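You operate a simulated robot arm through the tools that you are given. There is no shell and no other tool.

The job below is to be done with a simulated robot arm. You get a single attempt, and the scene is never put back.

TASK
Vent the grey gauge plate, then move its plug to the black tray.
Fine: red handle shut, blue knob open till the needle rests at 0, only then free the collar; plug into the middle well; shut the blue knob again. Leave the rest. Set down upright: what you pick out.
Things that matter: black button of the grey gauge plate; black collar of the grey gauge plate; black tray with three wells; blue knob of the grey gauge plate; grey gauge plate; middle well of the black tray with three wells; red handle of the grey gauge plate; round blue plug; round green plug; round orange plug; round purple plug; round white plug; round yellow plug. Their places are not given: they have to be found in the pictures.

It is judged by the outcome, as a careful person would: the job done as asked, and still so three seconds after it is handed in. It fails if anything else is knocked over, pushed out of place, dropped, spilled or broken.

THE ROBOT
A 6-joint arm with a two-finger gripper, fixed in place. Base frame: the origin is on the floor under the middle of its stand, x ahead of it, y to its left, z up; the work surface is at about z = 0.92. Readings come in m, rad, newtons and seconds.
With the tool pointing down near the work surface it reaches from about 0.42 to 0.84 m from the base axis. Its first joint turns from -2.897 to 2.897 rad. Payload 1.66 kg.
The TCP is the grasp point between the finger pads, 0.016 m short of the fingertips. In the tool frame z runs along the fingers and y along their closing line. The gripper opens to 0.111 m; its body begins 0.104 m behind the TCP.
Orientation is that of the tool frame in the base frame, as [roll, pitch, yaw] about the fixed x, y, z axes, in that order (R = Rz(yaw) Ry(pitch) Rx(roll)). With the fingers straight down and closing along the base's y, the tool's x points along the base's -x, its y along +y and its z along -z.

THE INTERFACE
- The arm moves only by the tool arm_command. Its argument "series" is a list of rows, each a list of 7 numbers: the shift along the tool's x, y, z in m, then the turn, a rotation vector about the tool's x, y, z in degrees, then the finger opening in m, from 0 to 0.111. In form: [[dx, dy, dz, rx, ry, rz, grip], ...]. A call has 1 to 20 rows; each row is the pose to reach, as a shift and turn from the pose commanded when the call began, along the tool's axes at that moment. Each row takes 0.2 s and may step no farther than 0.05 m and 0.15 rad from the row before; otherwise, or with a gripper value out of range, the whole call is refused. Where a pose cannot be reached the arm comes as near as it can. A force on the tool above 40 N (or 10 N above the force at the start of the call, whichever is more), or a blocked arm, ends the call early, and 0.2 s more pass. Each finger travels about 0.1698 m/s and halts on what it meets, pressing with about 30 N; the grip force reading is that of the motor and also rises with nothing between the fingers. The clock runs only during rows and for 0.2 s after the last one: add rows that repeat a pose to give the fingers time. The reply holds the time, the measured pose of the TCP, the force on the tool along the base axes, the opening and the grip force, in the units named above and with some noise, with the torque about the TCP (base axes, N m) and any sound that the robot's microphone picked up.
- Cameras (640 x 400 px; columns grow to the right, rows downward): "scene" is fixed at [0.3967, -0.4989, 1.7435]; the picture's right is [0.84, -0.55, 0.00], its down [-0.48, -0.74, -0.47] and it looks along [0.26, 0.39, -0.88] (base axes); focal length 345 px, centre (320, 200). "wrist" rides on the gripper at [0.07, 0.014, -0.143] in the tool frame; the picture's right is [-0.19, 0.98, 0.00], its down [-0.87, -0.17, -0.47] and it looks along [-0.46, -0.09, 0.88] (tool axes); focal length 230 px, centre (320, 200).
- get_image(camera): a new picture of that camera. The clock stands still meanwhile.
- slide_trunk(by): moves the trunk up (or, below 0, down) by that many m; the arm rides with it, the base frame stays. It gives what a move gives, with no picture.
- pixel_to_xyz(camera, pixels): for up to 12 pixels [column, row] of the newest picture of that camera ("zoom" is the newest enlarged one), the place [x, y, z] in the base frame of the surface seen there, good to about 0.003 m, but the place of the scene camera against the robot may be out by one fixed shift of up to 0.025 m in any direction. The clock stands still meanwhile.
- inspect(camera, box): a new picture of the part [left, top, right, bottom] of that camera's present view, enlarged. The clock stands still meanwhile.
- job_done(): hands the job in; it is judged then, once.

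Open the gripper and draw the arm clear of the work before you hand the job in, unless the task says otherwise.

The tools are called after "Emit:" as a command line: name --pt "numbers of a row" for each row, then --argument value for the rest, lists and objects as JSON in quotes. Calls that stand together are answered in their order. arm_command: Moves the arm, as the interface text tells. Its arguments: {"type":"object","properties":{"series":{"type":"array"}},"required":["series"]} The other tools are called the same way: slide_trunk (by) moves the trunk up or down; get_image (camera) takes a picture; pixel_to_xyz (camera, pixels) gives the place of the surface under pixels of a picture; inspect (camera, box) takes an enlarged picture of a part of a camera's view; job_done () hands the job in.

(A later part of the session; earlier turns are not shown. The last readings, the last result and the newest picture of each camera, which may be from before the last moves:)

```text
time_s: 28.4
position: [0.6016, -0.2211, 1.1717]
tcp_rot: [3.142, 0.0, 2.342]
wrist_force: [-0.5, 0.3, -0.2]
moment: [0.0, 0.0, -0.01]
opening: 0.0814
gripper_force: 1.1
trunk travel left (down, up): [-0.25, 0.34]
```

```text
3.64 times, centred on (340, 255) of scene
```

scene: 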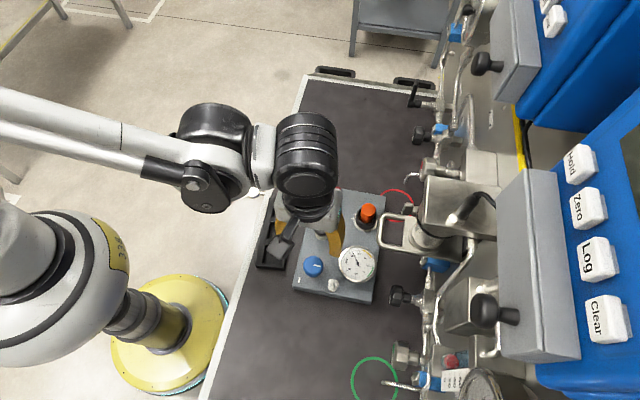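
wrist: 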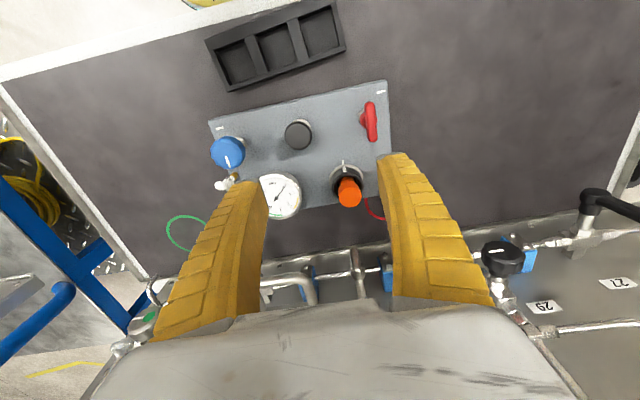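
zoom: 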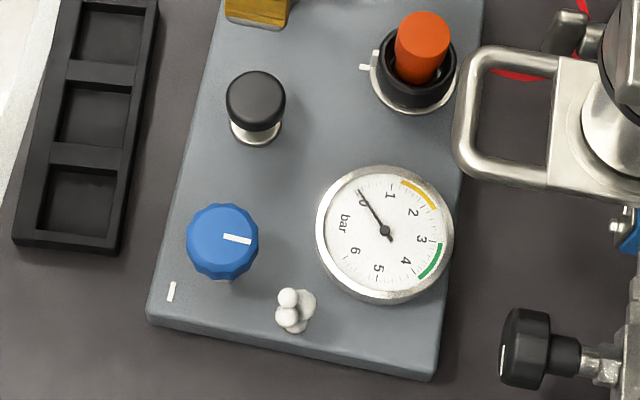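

The needle now points almost at 0 and the vent still shows a little vapour. I'll zoom right in on the gauge to check.

Emit:
inspect --camera "scene" --box '[335, 240, 380, 285]'

Emit:
inspect --camera "wrist" --box '[300, 140, 400, 220]'

Emit:
pixel_to_xyz --camera "zoom" --pixels '[[314, 268], [290, 175], [320, 330], [300, 120], [380, 150], [340, 200]]'

```text
8.89 times, centred on (358, 262) of scene
```

zoom: 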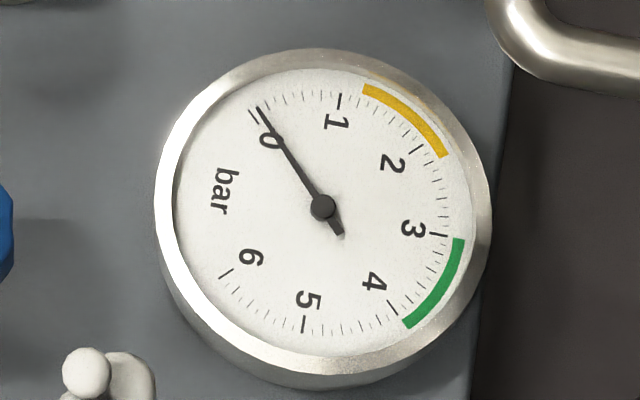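

```text
5.00 times, centred on (350, 180) of wrist
```

zoom: 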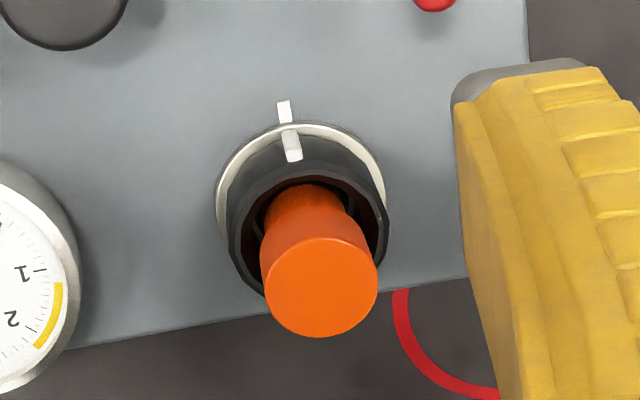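

```text
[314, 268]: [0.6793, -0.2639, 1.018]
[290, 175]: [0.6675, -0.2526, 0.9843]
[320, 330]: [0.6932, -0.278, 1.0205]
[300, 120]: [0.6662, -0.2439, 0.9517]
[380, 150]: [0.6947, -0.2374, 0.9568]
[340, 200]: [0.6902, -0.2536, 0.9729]
```

The needle sits about 0.1 above the 0 tick, so I'll wait before freeing anything. The plug's top centre is about (0.684,-0.2685,1.019); I'll move above it at z 1.17 and let time pass.

Emit:
arm_command --pt "-0.023 0.0065 0 0 0 0 0.08" --pt "-0.046 0.013 0 0 0 0 0.08" --pt "-0.069 0.0195 0 0 0 0 0.08" --pt "-0.0914 0.026 0 0 0 0 0.08" --pt "-0.0914 0.026 0 0 0 0 0.08" --pt "-0.0914 0.026 0 0 0 0 0.08" --pt "-0.0914 0.026 0 0 0 0 0.08" --pt "-0.0914 0.026 0 0 0 0 0.08" --pt "-0.0914 0.026 0 0 0 0 0.08" --pt "-0.0914 0.026 0 0 0 0 0.08" --pt "-0.0914 0.026 0 0 0 0 0.08" --pt "-0.0914 0.026 0 0 0 0 0.08" --pt "-0.0914 0.026 0 0 0 0 0.08" --pt "-0.0914 0.026 0 0 0 0 0.08"

Emit:
get_image --camera "wrist"

Emit:
inspect --camera "scene" --box '[335, 240, 380, 285]'

Emit:
get_image --camera "scene"

```text
time_s: 31.4
position: [0.685, -0.2696, 1.1713]
tcp_rot: [-3.141, 0.0, 2.342]
wrist_force: [-1.0, 0.4, -0.5]
moment: [0.02, -0.02, -0.03]
opening: 0.0813
gripper_force: 1.4
trunk travel left (down, up): [-0.25, 0.34]
```

```text
taken
```

wrist: 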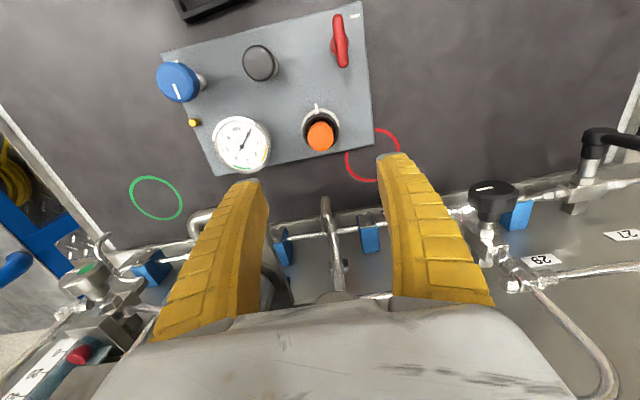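

```text
8.89 times, centred on (358, 262) of scene
```

zoom: 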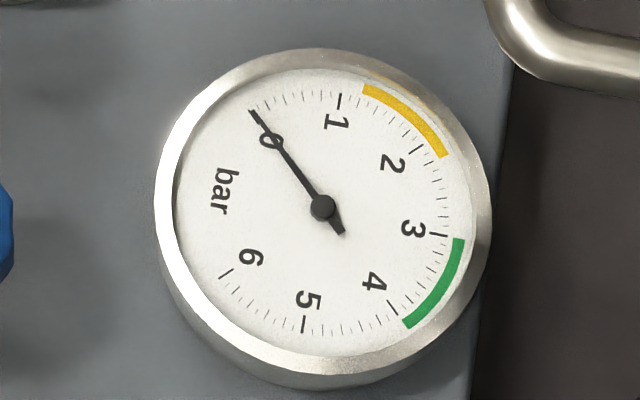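

```text
taken
```

scene: 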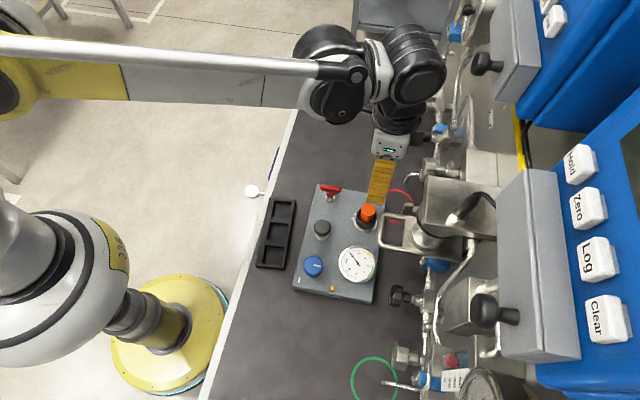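

The needle rests exactly on the 0 tick and the vapour has stopped. I'll zoom in on the collar and plug from here to get their axis.

Emit:
inspect --camera "wrist" --box '[280, 90, 370, 180]'

Emit:
pixel_to_xyz --camera "zoom" --pixels '[[325, 215], [265, 215], [385, 215], [325, 155], [325, 262], [320, 70], [235, 190], [415, 190], [318, 110], [317, 85], [255, 105], [400, 120]]'

```text
4.44 times, centred on (325, 135) of wrist
```

zoom: 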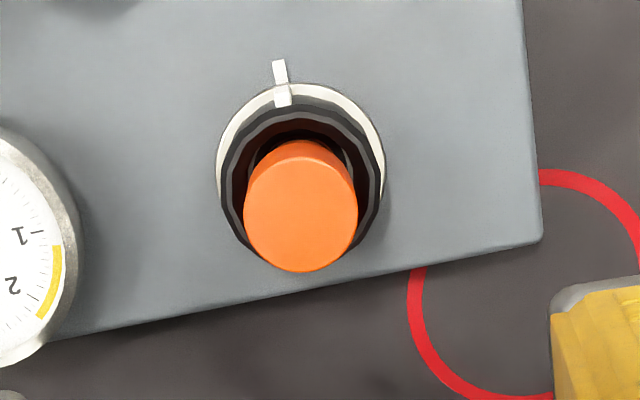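

```text
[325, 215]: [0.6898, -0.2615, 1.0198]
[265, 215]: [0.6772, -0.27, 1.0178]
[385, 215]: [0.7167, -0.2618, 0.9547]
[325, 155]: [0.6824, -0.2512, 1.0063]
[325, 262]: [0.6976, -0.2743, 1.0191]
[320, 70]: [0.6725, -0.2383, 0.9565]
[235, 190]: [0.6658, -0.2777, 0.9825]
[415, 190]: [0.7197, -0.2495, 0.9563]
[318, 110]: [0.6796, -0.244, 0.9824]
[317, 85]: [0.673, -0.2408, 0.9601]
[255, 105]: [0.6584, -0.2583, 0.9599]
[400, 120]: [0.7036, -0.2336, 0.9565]
```

From this view the plug's top centre is (0.6845,-0.265,1.019), about 0.033 across. The collar rim is at z 0.9825, about 0.05 across, centred near (0.684,-0.266), with its lug facing the tray. I'll turn to about yaw 100 degrees so the fingers avoid the lug and leave room for a counter-clockwise turn.

Emit:
arm_command --pt "0.0018 0.001 0 0 0 8 0.075" --pt "0.0036 0.0023 0 0 0 16 0.07" --pt "0.0036 0.0023 0 0 0 24 0.07" --pt "0.0036 0.0023 0 0 0 32 0.07" --pt "0.0036 0.0023 0 0 0 34 0.07" --pt "0.0036 0.0023 0.0 0 0 34 0.07"

Emit:
get_image --camera "wrist"

Emit:
inspect --camera "wrist" --box '[270, 90, 370, 190]'

```text
time_s: 32.8
position: [0.6848, -0.2654, 1.1715]
tcp_rot: [3.14, 0.001, 1.747]
wrist_force: [0.0, -0.2, 0.2]
moment: [-0.02, -0.01, -0.01]
opening: 0.0714
gripper_force: 1.3
trunk travel left (down, up): [-0.25, 0.34]
```

```text
taken
```

wrist: 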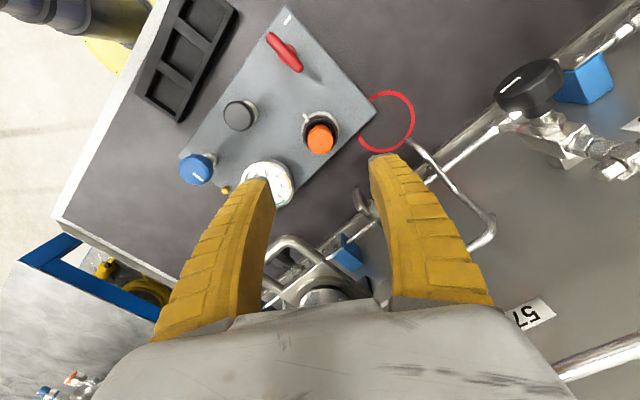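

```text
4.00 times, centred on (320, 140) of wrist
```

zoom: 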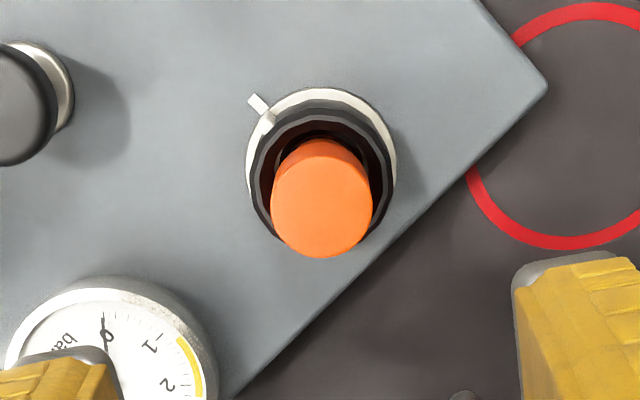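

The plug's top disc centre is at wrist (320.5,142), in line with the TCP. Before descending I'll check where the gauge's rim and the lug lie relative to the left finger.

Emit:
pixel_to_xyz --camera "zoom" --pixels '[[212, 372], [190, 315], [150, 285], [205, 345], [268, 122], [258, 104], [322, 208], [262, 190], [392, 185], [320, 112]]'

```text
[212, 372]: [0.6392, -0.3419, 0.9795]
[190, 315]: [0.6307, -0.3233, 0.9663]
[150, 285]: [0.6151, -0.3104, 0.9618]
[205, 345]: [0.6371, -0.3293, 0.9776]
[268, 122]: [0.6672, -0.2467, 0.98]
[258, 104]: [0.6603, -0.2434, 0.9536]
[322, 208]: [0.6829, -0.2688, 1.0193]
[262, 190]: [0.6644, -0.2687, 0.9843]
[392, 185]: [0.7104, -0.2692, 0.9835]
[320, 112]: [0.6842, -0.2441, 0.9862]
```

The gauge rim is more than 2 cm from the left finger's path, and the lug at 132 degrees is clear of both fingers. I'll descend around the collar to TCP z 0.982 (tips at 0.966).

Emit:
arm_command --pt "-0.0005 0 0.04 0 0 0 0.07" --pt "-0.001 0 0.08 0 0 0 0.07" --pt "-0.001 0 0.115 0 0 0 0.07" --pt "-0.001 0 0.145 0 0 0 0.07" --pt "-0.001 0 0.17 0 0 0 0.07" --pt "-0.001 0 0.182 0 0 0 0.07" --pt "-0.001 0 0.1895 0 0 0 0.07" --pt "-0.001 0 0.1895 0 0 0 0.07"

Emit:
get_image --camera "wrist"

Emit:
inspect --camera "scene" --box '[310, 90, 450, 250]'

```text
time_s: 34.6
position: [0.6847, -0.266, 0.9833]
tcp_rot: [-3.141, 0.001, 1.747]
wrist_force: [-0.1, 0.0, -0.3]
moment: [-0.04, -0.02, -0.03]
opening: 0.0716
gripper_force: 0.7
trunk travel left (down, up): [-0.25, 0.34]
```

```text
taken
```

wrist: 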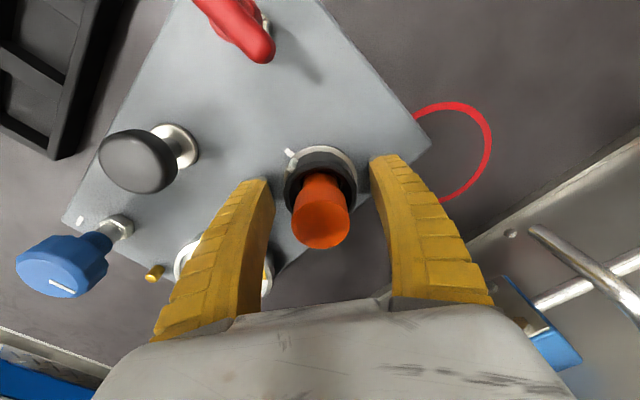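

```text
2.50 times, centred on (380, 170) of scene
```

zoom: 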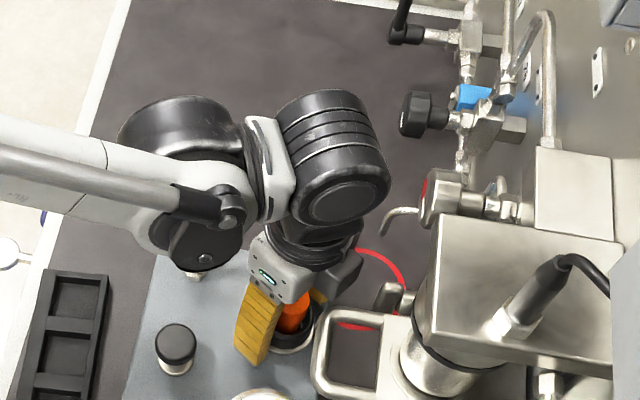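

The collar and plug sit between the fingers at (320,190). The arm's elbow-side joint (zoom (205,240)) hangs over the red handle, so I'll check its height before going on.

Emit:
pixel_to_xyz --camera "zoom" --pixels '[[205, 240], [205, 265], [190, 275], [280, 260], [345, 270], [330, 330], [435, 320], [420, 180]]'

```text
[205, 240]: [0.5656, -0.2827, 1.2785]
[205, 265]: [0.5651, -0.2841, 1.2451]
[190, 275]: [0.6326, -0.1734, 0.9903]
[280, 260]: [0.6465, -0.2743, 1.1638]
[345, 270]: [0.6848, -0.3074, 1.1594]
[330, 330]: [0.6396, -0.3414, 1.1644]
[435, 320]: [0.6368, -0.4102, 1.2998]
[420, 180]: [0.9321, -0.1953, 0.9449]
```

All links are clear (the joint's underside is at about 1.22, and the hand's back stays 4 cm from the U-bar). I'll close on the collar.

Emit:
arm_command --pt "0 0 0 0 0 0 0.055" --pt "0 0 0 0 0 0 0.04" --pt "0 0 0 0 0 0 0.04"

```text
time_s: 35.4
position: [0.6855, -0.2665, 0.9822]
tcp_rot: [-3.14, -0.002, 1.748]
wrist_force: [10.4, 0.6, 5.8]
moment: [-0.4, -0.28, -0.02]
opening: 0.0465
gripper_force: 30.2
trunk travel left (down, up): [-0.25, 0.34]
```

The collar is held at 46.5 mm. I'll relieve the +x force by 1.5 mm and try a small counter-clockwise turn of 6 degrees.

Emit:
arm_command --pt "0 0.0015 0 0 0 0 0.04" --pt "0 0.0015 0 0 0 -3 0.04" --pt "0 0.0015 0 0 0 -6 0.04" --pt "0 0.0015 0 0 0 -6 0.04"

Emit:
inspect --camera "wrist" --box '[260, 120, 380, 260]'

```text
time_s: 36.4
position: [0.6852, -0.2667, 0.9835]
tcp_rot: [-3.141, 0.0, 1.853]
wrist_force: [-5.8, -1.5, 0.3]
moment: [0.1, 0.02, -0.08]
opening: 0.0452
gripper_force: 30.1
trunk travel left (down, up): [-0.25, 0.34]
```

```text
2.86 times, centred on (320, 190) of wrist
```

zoom: 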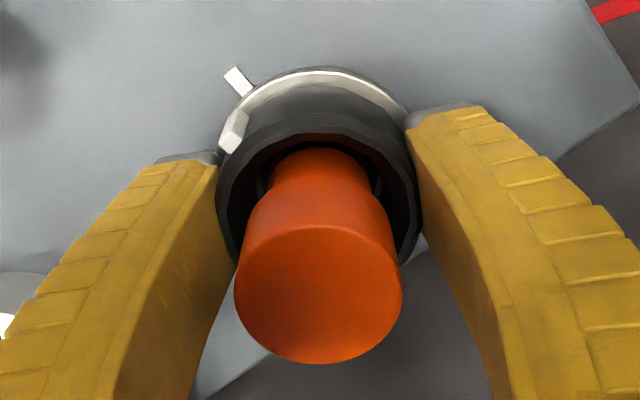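

The collar lug at (233,130) has moved away from the plate tick at (238,80), so it turns freely counter-clockwise. I'll go on in steps.

Emit:
arm_command --pt "0 0 0 0 0 -7 0.04" --pt "0 0 0 0 0 -14 0.04" --pt "0 0 0 0 0 -21 0.04" --pt "0 0 0 0 0 -28 0.04" --pt "0 0 0 0 0 -28 0.04"

Emit:
inspect --camera "wrist" --box '[260, 120, 380, 260]'

```text
time_s: 37.6
position: [0.6841, -0.2669, 0.9817]
tcp_rot: [-3.141, 0.002, 2.343]
wrist_force: [-10.9, -10.8, 2.0]
moment: [0.0, 0.19, -0.06]
opening: 0.0443
gripper_force: 29.7
trunk travel left (down, up): [-0.25, 0.34]
```

```text
2.86 times, centred on (320, 190) of wrist
```

zoom: 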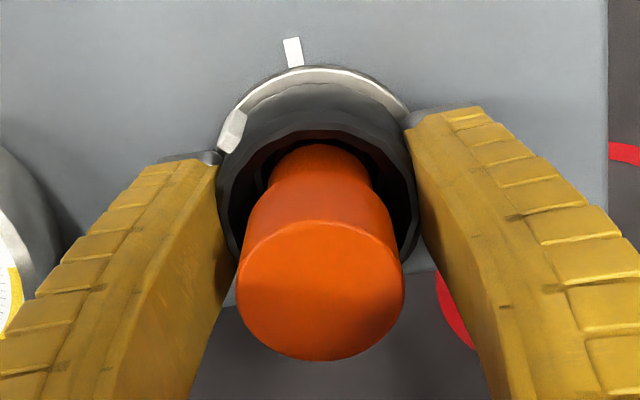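

It has turned about 34 degrees with a small side force, which I'll relieve with 1 mm. I'll turn another 28 degrees.

Emit:
arm_command --pt "0 -0.001 0 0 0 -7 0.04" --pt "0 -0.001 0 0 0 -14 0.04" --pt "0 -0.001 0 0 0 -21 0.04" --pt "0 -0.001 0 0 0 -28 0.04" --pt "0 -0.001 0 0 0 -28 0.04"

Emit:
inspect --camera "wrist" --box '[260, 120, 380, 260]'

Emit:
get_image --camera "scene"

```text
time_s: 38.8
position: [0.6841, -0.2677, 0.9836]
tcp_rot: [-3.141, 0.0, 2.832]
wrist_force: [-2.7, -12.2, 7.2]
moment: [-0.07, 0.11, -0.03]
opening: 0.0439
gripper_force: 29.6
trunk travel left (down, up): [-0.25, 0.34]
```

```text
2.86 times, centred on (320, 190) of wrist
```

zoom: 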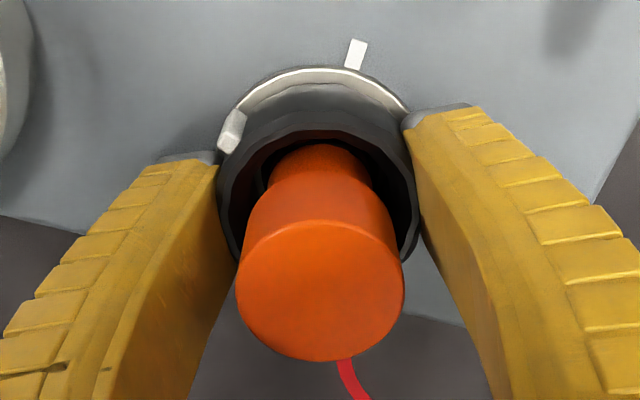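

```text
taken
```

scene: 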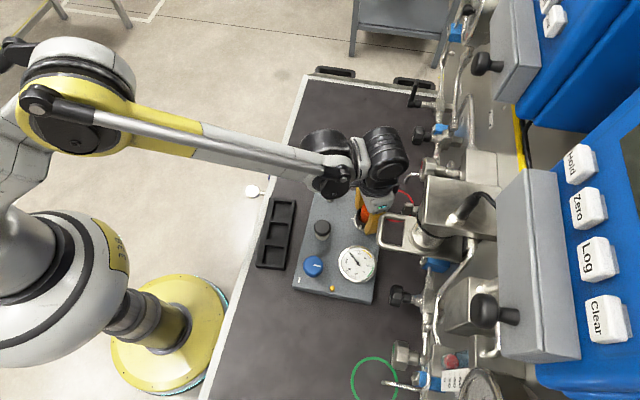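

About 62 degrees are turned and still free, with the hand clear of the U-bar. I'll turn 14 degrees more, then check for a stop.

Emit:
arm_command --pt "0 -0.001 0 0 0 -7 0.04" --pt "0 -0.001 0 0 0 -14 0.04" --pt "0 -0.001 0 0 0 -14 0.04"

Emit:
inspect --camera "scene" --box '[320, 120, 440, 260]'

```text
time_s: 39.6
position: [0.6842, -0.2673, 0.9823]
tcp_rot: [-3.141, 0.002, 3.077]
wrist_force: [-0.5, -5.5, 9.1]
moment: [-0.04, 0.09, -0.04]
opening: 0.0436
gripper_force: 30.4
trunk travel left (down, up): [-0.25, 0.34]
```

```text
2.86 times, centred on (380, 190) of scene
```

zoom: 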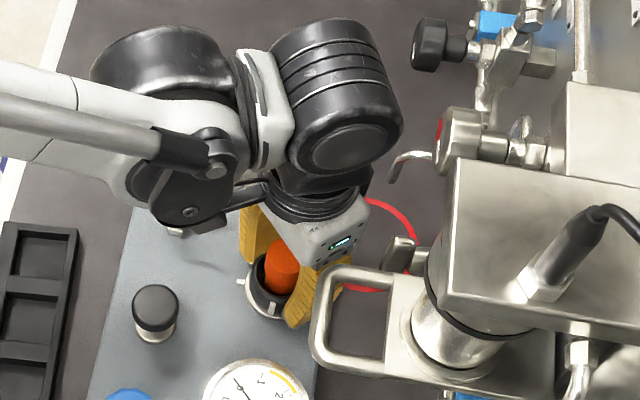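

The hand's lower edge at zoom (345,250) looks close to the U-bar corner at (340,270), so I'll measure the gap before turning further.

Emit:
pixel_to_xyz --camera "zoom" --pixels '[[345, 245], [328, 262], [365, 215], [372, 195], [342, 272], [325, 285], [312, 235], [300, 310]]'

```text
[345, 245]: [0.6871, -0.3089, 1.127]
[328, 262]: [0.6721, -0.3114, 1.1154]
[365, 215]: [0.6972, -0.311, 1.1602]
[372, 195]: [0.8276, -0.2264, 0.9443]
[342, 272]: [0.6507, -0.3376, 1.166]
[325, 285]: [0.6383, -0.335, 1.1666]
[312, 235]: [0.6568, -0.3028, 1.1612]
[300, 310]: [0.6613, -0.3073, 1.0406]
```

There are about 2.6 cm between hand and U-bar, and the hand's corner radius stays inside that while turning. I'll turn 14 degrees more (about 90 in total) and read the moment.

Emit:
arm_command --pt "0 -0.0005 0 0 0 -5 0.04" --pt "0 -0.0005 0 0 0 -10 0.04" --pt "0 -0.0005 0 0 0 -14 0.04" --pt "0 -0.0005 0 0 0 -14 0.04"

Emit:
inspect --camera "wrist" --box '[260, 120, 380, 260]'

```text
time_s: 40.6
position: [0.6849, -0.2685, 0.9828]
tcp_rot: [3.14, 0.001, -2.962]
wrist_force: [9.6, -1.8, 10.4]
moment: [0.12, -0.21, -2.33]
opening: 0.0455
gripper_force: 30.3
trunk travel left (down, up): [-0.25, 0.34]
```

```text
2.86 times, centred on (320, 190) of wrist
```

zoom: 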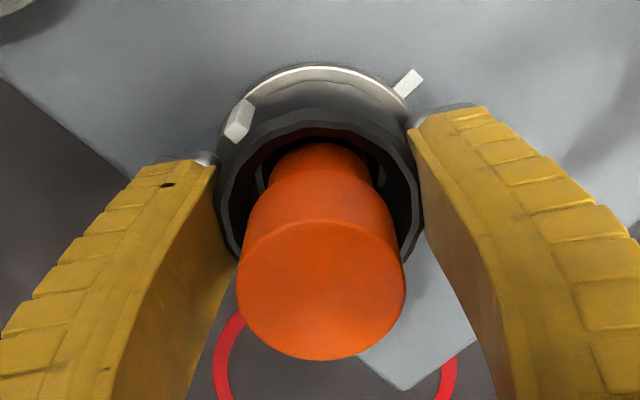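

The moment jumped to -2.3 N m, so the collar is at its open stop after about 83 degrees. I'll ease back slightly, open the fingers, and lift until the tips are above the collar.

Emit:
arm_command --pt "0 0 0 0 0 4 0.04" --pt "0 0 0 0 0 4 0.055" --pt "0 0 0 0 0 4 0.07" --pt "0 0 0 0 0 4 0.07" --pt "0 0 -0.02 0 0 4 0.07" --pt "0 0 -0.045 0 0 4 0.07" --pt "0 0 -0.055 0 0 4 0.07" --pt "0 0 -0.055 0 0 4 0.07"

Emit:
get_image --camera "wrist"

Emit:
inspect --camera "scene" --box '[290, 180, 390, 310]'

```text
time_s: 42.4
position: [0.6841, -0.2686, 1.0375]
tcp_rot: [3.141, 0.0, -3.034]
wrist_force: [-0.5, 0.1, -0.4]
moment: [-0.03, 0.01, 0.02]
opening: 0.0719
gripper_force: 1.3
trunk travel left (down, up): [-0.25, 0.34]
```

```text
taken
```

wrist: 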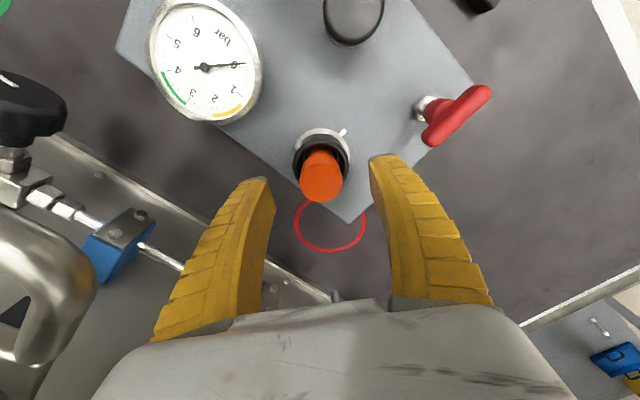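

```text
3.08 times, centred on (340, 245) of scene
```

zoom: 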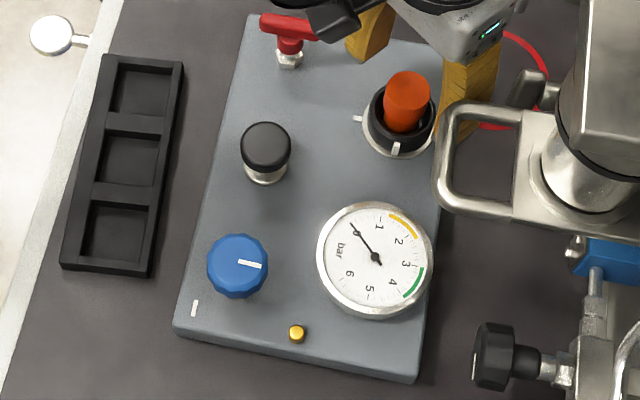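

The gauge is still at 0 and the collar lug has moved to scene zoom (396,148), so it is unlocked. I'll check the plug's centring between the fingers before gripping it.

Emit:
inspect --camera "wrist" --box '[270, 110, 370, 220]'

Emit:
pixel_to_xyz --camera "wrist" --pixels '[[321, 178], [303, 180], [340, 180], [322, 165], [322, 196], [322, 153], [300, 155], [343, 150]]'

```text
3.64 times, centred on (320, 165) of wrist
```

zoom: 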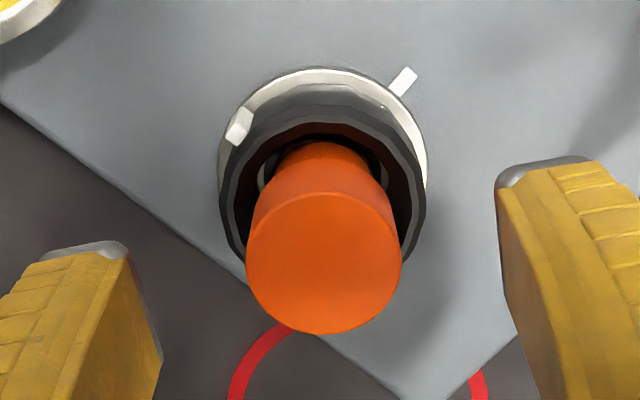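

```text
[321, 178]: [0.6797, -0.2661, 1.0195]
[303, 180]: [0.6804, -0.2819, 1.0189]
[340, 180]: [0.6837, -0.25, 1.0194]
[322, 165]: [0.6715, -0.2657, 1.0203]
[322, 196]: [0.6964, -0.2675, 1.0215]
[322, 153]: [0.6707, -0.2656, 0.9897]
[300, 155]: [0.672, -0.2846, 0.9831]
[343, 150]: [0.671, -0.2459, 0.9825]
```

The plug's head is centred at about (0.684,-0.2665), 0.033 across, with its top at 1.0195. I'll shift 2 mm, lower to z 1.005 (tips 5 mm above the collar rim) and close on the head.

Emit:
arm_command --pt "0 0.002 0.015 0 0 0 0.06" --pt "0 0.002 0.0325 0 0 0 0.055" --pt "0 0.002 0.0325 0 0 0 0.04" --pt "0 0.002 0.0325 0 0 0 0.025" --pt "0 0.002 0.0325 0 0 0 0.025"

Emit:
get_image --camera "wrist"

```text
time_s: 43.6
position: [0.6842, -0.2665, 1.0033]
tcp_rot: [-3.141, 0.0, -3.035]
wrist_force: [-0.1, 0.1, 0.9]
moment: [0.02, 0.04, -0.01]
opening: 0.0287
gripper_force: 29.9
trunk travel left (down, up): [-0.25, 0.34]
```

```text
taken
```

wrist: 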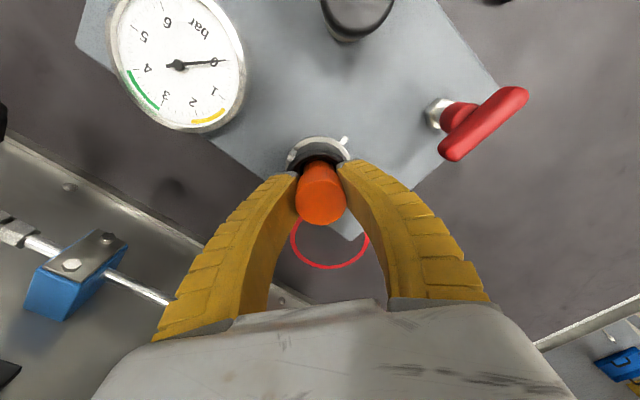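

The plug is held at 28.7 mm with almost no side force. I'll lift slowly by 2 cm first and read the force.

Emit:
arm_command --pt "0 0 -0.005 0 0 0 0.02" --pt "0 0 -0.01 0 0 0 0.02" --pt "0 0 -0.015 0 0 0 0.02" --pt "0 0 -0.02 0 0 0 0.02" --pt "0 0 -0.02 0 0 0 0.02"

Emit:
inspect --camera "wrist" --box '[250, 110, 390, 250]'

```text
time_s: 44.8
position: [0.6838, -0.266, 1.0249]
tcp_rot: [-3.141, -0.002, -3.034]
wrist_force: [0.0, 0.1, -0.8]
moment: [0.02, 0.02, 0.01]
opening: 0.0281
gripper_force: 29.9
trunk travel left (down, up): [-0.25, 0.34]
```

```text
2.86 times, centred on (320, 180) of wrist
```

zoom: 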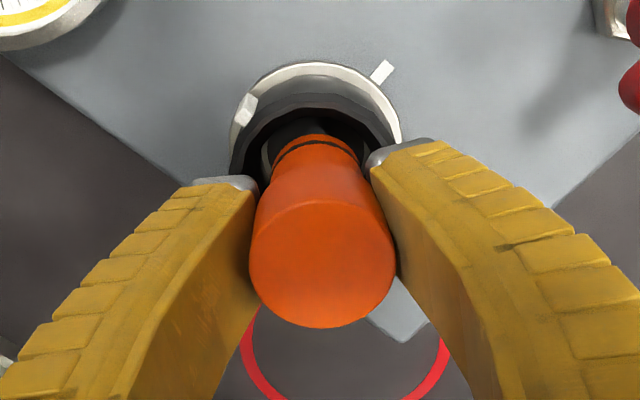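

The plug is coming out freely, and its O-ring shows at zoom (315,148). I'll lift on to z 1.13.

Emit:
arm_command --pt "0 0 -0.015 0 0 0 0.02" --pt "0 0 -0.03 0 0 0 0.02" --pt "0 0 -0.05 0 0 0 0.02" --pt "0 0 -0.075 0 0 0 0.02" --pt "0 0 -0.105 0 0 0 0.02" --pt "0 0 -0.105 0 0 0 0.02"

Emit:
get_image --camera "scene"

Emit:
get_image --camera "wrist"

```text
time_s: 46.2
position: [0.6835, -0.2657, 1.13]
tcp_rot: [-3.141, 0.0, -3.033]
wrist_force: [-0.3, -0.5, -0.9]
moment: [0.07, 0.01, -0.01]
opening: 0.0278
gripper_force: 30.2
trunk travel left (down, up): [-0.25, 0.34]
```

```text
taken
```

scene: 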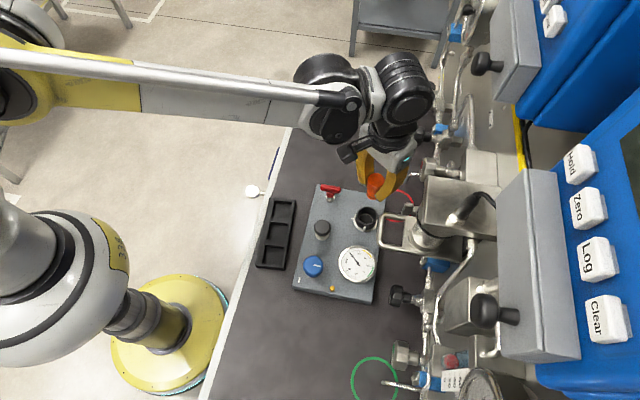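

```text
taken
```

wrist: 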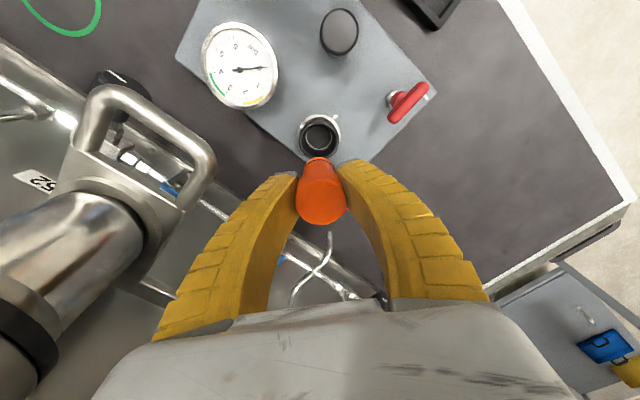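

The plug is out and the socket shows empty at wrist (320,135). I'll look closely at the plug in both views to find its bottom end.

Emit:
inspect --camera "scene" --box '[330, 130, 420, 220]'

Emit:
pixel_to_xyz --camera "zoom" --pixels '[[325, 225], [318, 265], [312, 283], [308, 300], [320, 250]]'

Emit:
inspect --camera "wrist" --box '[270, 100, 370, 240]'

```text
4.44 times, centred on (375, 175) of scene
```

zoom: 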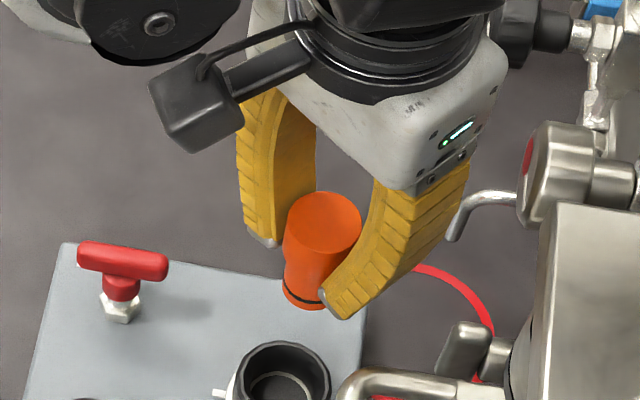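

```text
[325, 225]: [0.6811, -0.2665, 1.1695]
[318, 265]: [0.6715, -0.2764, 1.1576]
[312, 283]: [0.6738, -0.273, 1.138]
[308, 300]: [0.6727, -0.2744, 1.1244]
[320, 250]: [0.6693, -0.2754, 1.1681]
```

```text
2.86 times, centred on (320, 170) of wrist
```

zoom: 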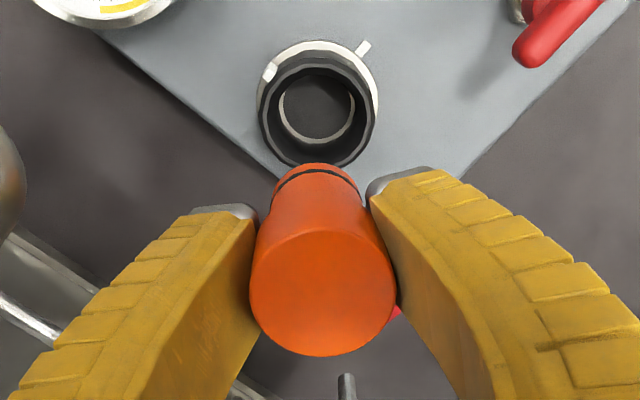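

The plug is about 0.05 long, from 0.016 above to about 0.037 below the TCP. I'll carry it at z 1.13 toward the tray, stopping short of the middle well so I can measure the wells and rim.

Emit:
arm_command --pt "0.025 0.017 0 0 0 0 0.02" --pt "0.05 0.034 0 0 0 0 0.02" --pt "0.075 0.051 0 0 0 0 0.02" --pt "0.1 0.068 0 0 0 0 0.02" --pt "0.125 0.085 0 0 0 0 0.02" --pt "0.15 0.101 0 0 0 0 0.02" --pt "0.1745 0.118 0 0 0 0 0.02" --pt "0.1745 0.118 0 0 0 0 0.02"

Emit:
get_image --camera "wrist"

Emit:
get_image --camera "scene"

```text
time_s: 48.0
position: [0.4982, -0.1675, 1.1298]
tcp_rot: [-3.141, 0.001, -3.032]
wrist_force: [0.0, 0.5, -0.7]
moment: [-0.03, 0.0, 0.01]
opening: 0.0275
gripper_force: 30.2
trunk travel left (down, up): [-0.25, 0.34]
```

```text
taken
```

wrist: 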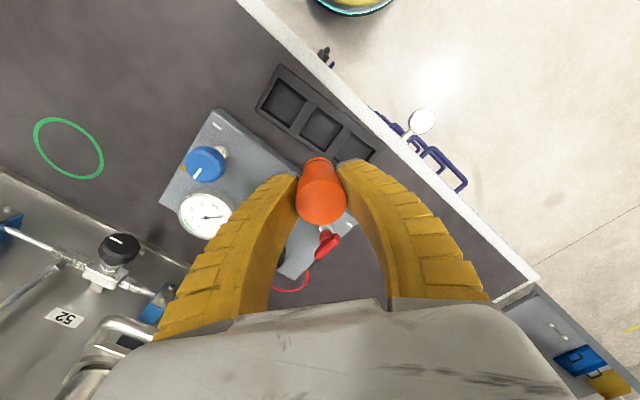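

```text
taken
```

scene: 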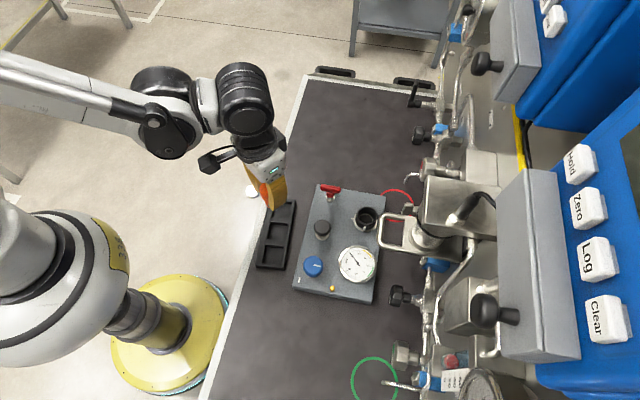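

The wells show at wrist (282,103), (320,130) and (355,150), with the middle one just below the plug. I'll zoom in and measure the middle well's floor, walls and rim.

Emit:
inspect --camera "wrist" --box '[250, 60, 390, 180]'

Emit:
inspect --camera "scene" --box '[245, 180, 325, 280]'

```text
3.33 times, centred on (320, 120) of wrist
```

zoom: 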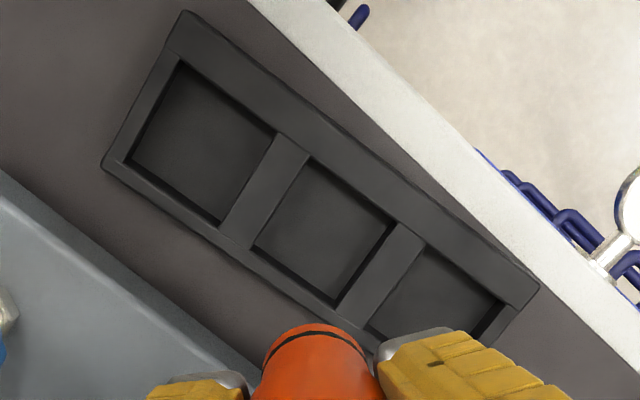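

```text
4.00 times, centred on (285, 230) of scene
```

zoom: 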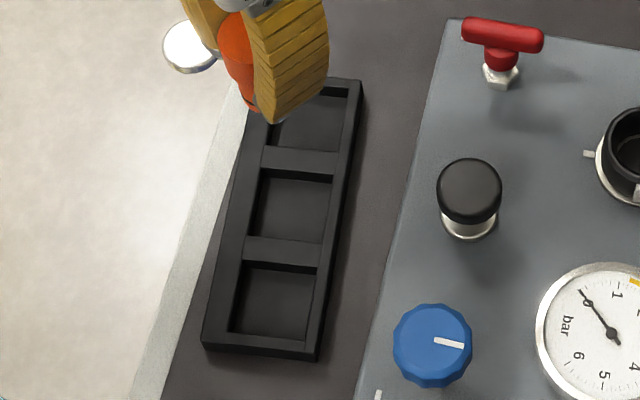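

I'll take the wrist zoom again and query the middle well's corners, floor and the surrounding rim.

Emit:
inspect --camera "wrist" --box '[250, 60, 390, 180]'

Emit:
pixel_to_xyz --camera "zoom" --pixels '[[325, 235], [270, 185], [385, 265], [345, 165], [295, 275], [315, 165], [390, 222], [335, 298], [258, 243], [320, 190], [205, 145], [430, 300]]'

```text
3.33 times, centred on (320, 120) of wrist
```

zoom: 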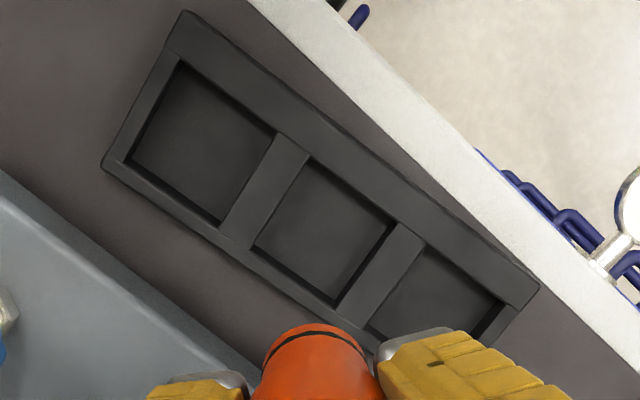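

```text
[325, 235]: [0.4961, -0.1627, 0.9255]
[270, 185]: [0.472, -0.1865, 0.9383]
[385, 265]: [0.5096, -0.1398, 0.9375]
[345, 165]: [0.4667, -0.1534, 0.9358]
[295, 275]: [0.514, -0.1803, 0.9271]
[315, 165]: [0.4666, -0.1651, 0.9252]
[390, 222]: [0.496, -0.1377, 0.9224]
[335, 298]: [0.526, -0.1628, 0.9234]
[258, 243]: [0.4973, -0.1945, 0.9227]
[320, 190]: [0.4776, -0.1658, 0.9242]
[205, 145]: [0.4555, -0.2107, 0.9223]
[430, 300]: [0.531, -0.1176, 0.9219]
```

The middle well's floor is centred at about (0.4955,-0.165), 0.04 square, floor z 0.924 and rim z 0.9375. The plug should touch when the TCP is near z 0.963, leaving the fingertips above the rim. I'll centre it and lower to 0.98 first.

Emit:
arm_command --pt "0.0024 0.0028 0.02 0 0 0 0.02" --pt "0.0024 0.0028 0.05 0 0 0 0.02" --pt "0.0024 0.0028 0.08 0 0 0 0.02" --pt "0.0024 0.0028 0.11 0 0 0 0.02" --pt "0.0024 0.0028 0.135 0 0 0 0.02" --pt "0.0024 0.0028 0.148 0 0 0 0.02" --pt "0.0024 0.0028 0.148 0 0 0 0.02"

Emit:
get_image --camera "wrist"

Emit:
inspect --camera "scene" --box '[230, 160, 330, 280]'

Emit:
inspect --camera "wrist" --box '[250, 100, 390, 240]'

```text
time_s: 49.6
position: [0.4953, -0.1666, 0.9819]
tcp_rot: [-3.141, 0.0, -3.034]
wrist_force: [0.3, 0.7, -1.2]
moment: [0.02, 0.0, 0.01]
opening: 0.0276
gripper_force: 30.3
trunk travel left (down, up): [-0.25, 0.34]
```

```text
taken
```

wrist: 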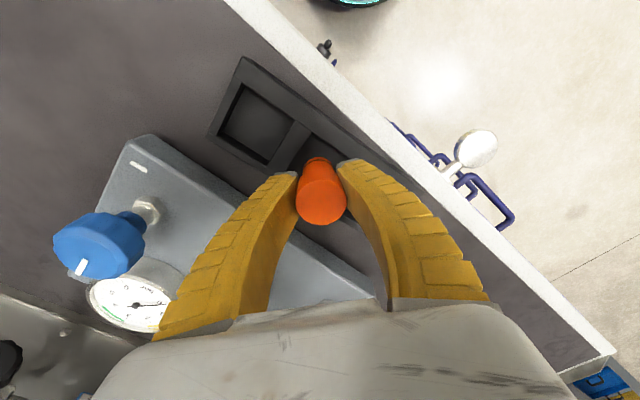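

```text
3.33 times, centred on (280, 220) of scene
```

zoom: 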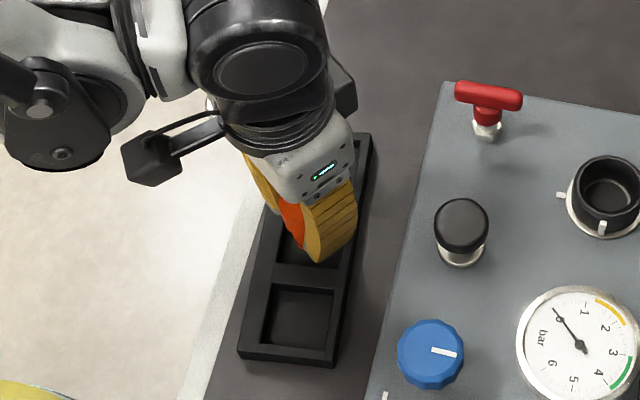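

```text
2.86 times, centred on (320, 170) of wrist
```

zoom: 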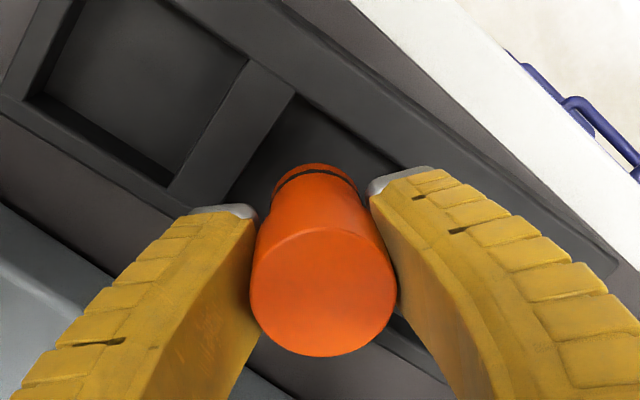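

The plug hangs over the middle well, whose near corners at zoom (295,100) and (232,200) match what I expect for the centre. I'll lower in small steps to 0.968 and read the force.

Emit:
arm_command --pt "0 0.001 0.005 0 0 0 0.02" --pt "0 0.001 0.01 0 0 0 0.02" --pt "0 0.001 0.014 0 0 0 0.02" --pt "0 0.001 0.014 0 0 0 0.02"

```text
time_s: 50.6
position: [0.4947, -0.1634, 0.9677]
tcp_rot: [3.141, 0.0, -3.033]
wrist_force: [2.2, -1.0, 3.7]
moment: [-0.02, -0.03, 0.01]
opening: 0.027
gripper_force: 29.9
trunk travel left (down, up): [-0.25, 0.34]
```

The vertical force rose from -1.2 to 3.7 N, so contact may be starting. I'll go down 2 mm more.

Emit:
arm_command --pt "0 0 0.001 0 0 0 0.02" --pt "0 0 0.002 0 0 0 0.02" --pt "0 0 0.002 0 0 0 0.02"

Emit:
inspect --camera "wrist" --box '[250, 100, 390, 240]'

Emit:
inspect --camera "scene" --box '[250, 180, 320, 260]'

```text
time_s: 51.4
position: [0.4942, -0.1633, 0.9659]
tcp_rot: [-3.141, 0.001, -3.033]
wrist_force: [-0.5, 0.7, 0.3]
moment: [0.07, 0.0, 0.01]
opening: 0.027
gripper_force: 29.9
trunk travel left (down, up): [-0.25, 0.34]
```

```text
2.86 times, centred on (320, 170) of wrist
```

zoom: 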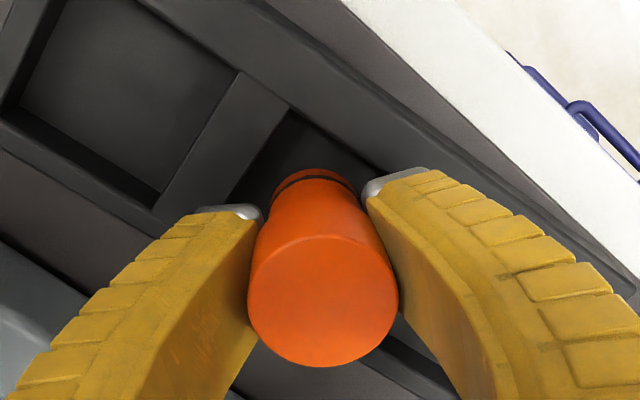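

```text
5.00 times, centred on (285, 220) of scene
```

zoom: 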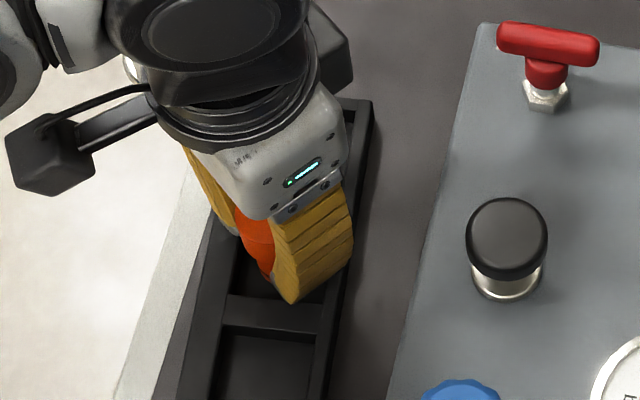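

The plug's head looks slightly larger than before (disc bottom at row 367 instead of 357), which suggests it touched the floor and slid up a little in the fingers. I'll measure its top height.

Emit:
inspect --camera "wrist" --box '[250, 100, 390, 240]'

Emit:
pixel_to_xyz --camera "zoom" --pixels '[[323, 300], [300, 320], [350, 320], [323, 350], [310, 180], [275, 130], [240, 190]]'

```text
2.86 times, centred on (320, 170) of wrist
```

zoom: 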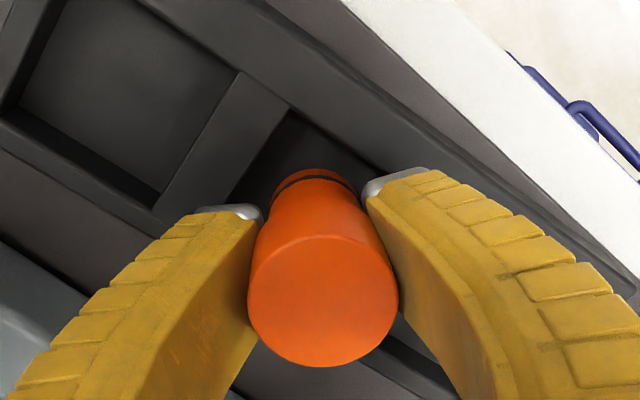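

```text
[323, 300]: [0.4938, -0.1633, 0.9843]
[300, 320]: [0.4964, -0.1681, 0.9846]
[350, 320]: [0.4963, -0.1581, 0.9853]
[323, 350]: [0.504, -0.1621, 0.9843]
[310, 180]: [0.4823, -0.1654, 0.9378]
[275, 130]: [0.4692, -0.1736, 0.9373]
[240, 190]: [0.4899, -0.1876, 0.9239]
```

The plug's top is at 0.9845, so it slid up 2.5 mm and now stands on the well floor at about (0.494,-0.163), with the fingertips 12 mm above the rim. I'll open gently and lift straight up.

Emit:
arm_command --pt "0 0 0 0 0 0 0.03" --pt "0 0 0 0 0 0 0.04" --pt "0 0 0 0 0 0 0.055" --pt "0 0 0 0 0 0 0.06" --pt "0 0 -0.01 0 0 0 0.06" --pt "0 0 -0.03 0 0 0 0.06" --pt "0 0 -0.06 0 0 0 0.06" --pt "0 0 -0.1 0 0 0 0.06" --pt "0 0 -0.14 0 0 0 0.06" --pt "0 0 -0.17 0 0 0 0.06" --pt "0 0 -0.17 0 0 0 0.06"

Emit:
get_image --camera "wrist"

Emit:
inspect --camera "scene" --box '[240, 170, 400, 310]'

```text
time_s: 53.8
position: [0.495, -0.1653, 1.1367]
tcp_rot: [-3.14, 0.0, -3.032]
wrist_force: [0.0, 1.0, 0.8]
moment: [-0.01, 0.01, 0.02]
opening: 0.0619
gripper_force: 1.3
trunk travel left (down, up): [-0.25, 0.34]
```

```text
taken
```

wrist: 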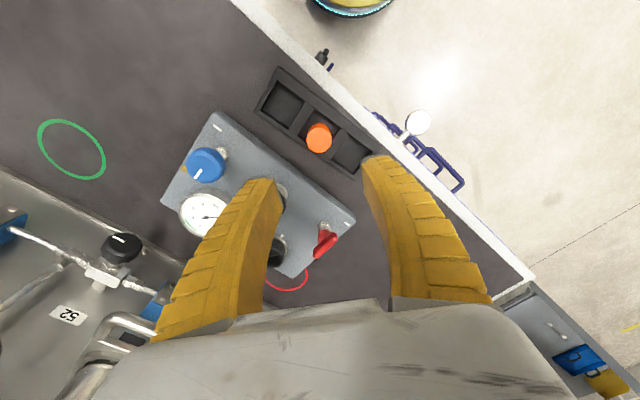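

```text
2.86 times, centred on (320, 240) of scene
```

zoom: 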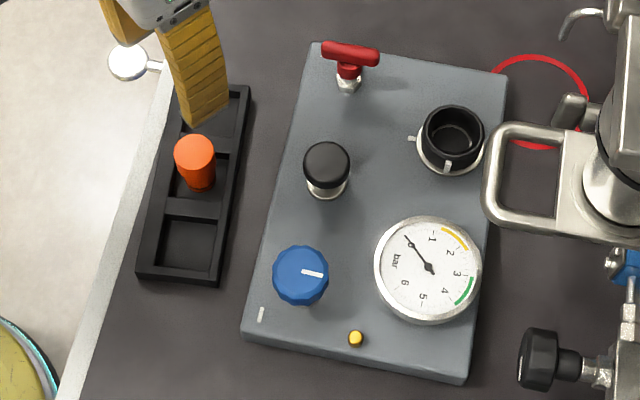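

The orange plug stands upright in the middle well, the gauge is at 0, and the red handle is still shut. Now I'll go back over the blue knob at (0.509,-0.306) to shut it.

Emit:
arm_command --pt "0.0 -0.03 0 0 0 0 0.07" --pt "0.0005 -0.065 0 0 0 0 0.07" --pt "0.001 -0.1 0 0 0 0 0.07" --pt "0.0016 -0.13 0 0 0 0 0.07" --pt "0.0016 -0.1417 0 0 0 0 0.07" --pt "0.0016 -0.1417 0 0 0 0 0.07"

Emit:
get_image --camera "wrist"

Emit:
inspect --camera "wrist" --box '[270, 90, 370, 190]'

```text
time_s: 55.2
position: [0.5096, -0.3028, 1.1365]
tcp_rot: [-3.141, 0.002, -3.033]
wrist_force: [0.5, -0.2, 0.0]
moment: [-0.01, 0.0, -0.02]
opening: 0.0716
gripper_force: 0.7
trunk travel left (down, up): [-0.25, 0.34]
```

```text
taken
```

wrist: 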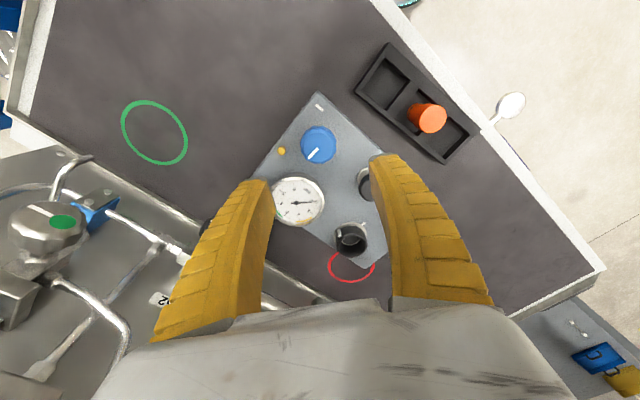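

```text
4.00 times, centred on (320, 140) of wrist
```

zoom: 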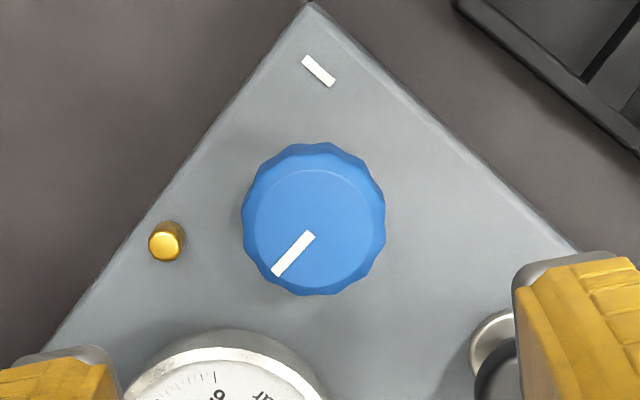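

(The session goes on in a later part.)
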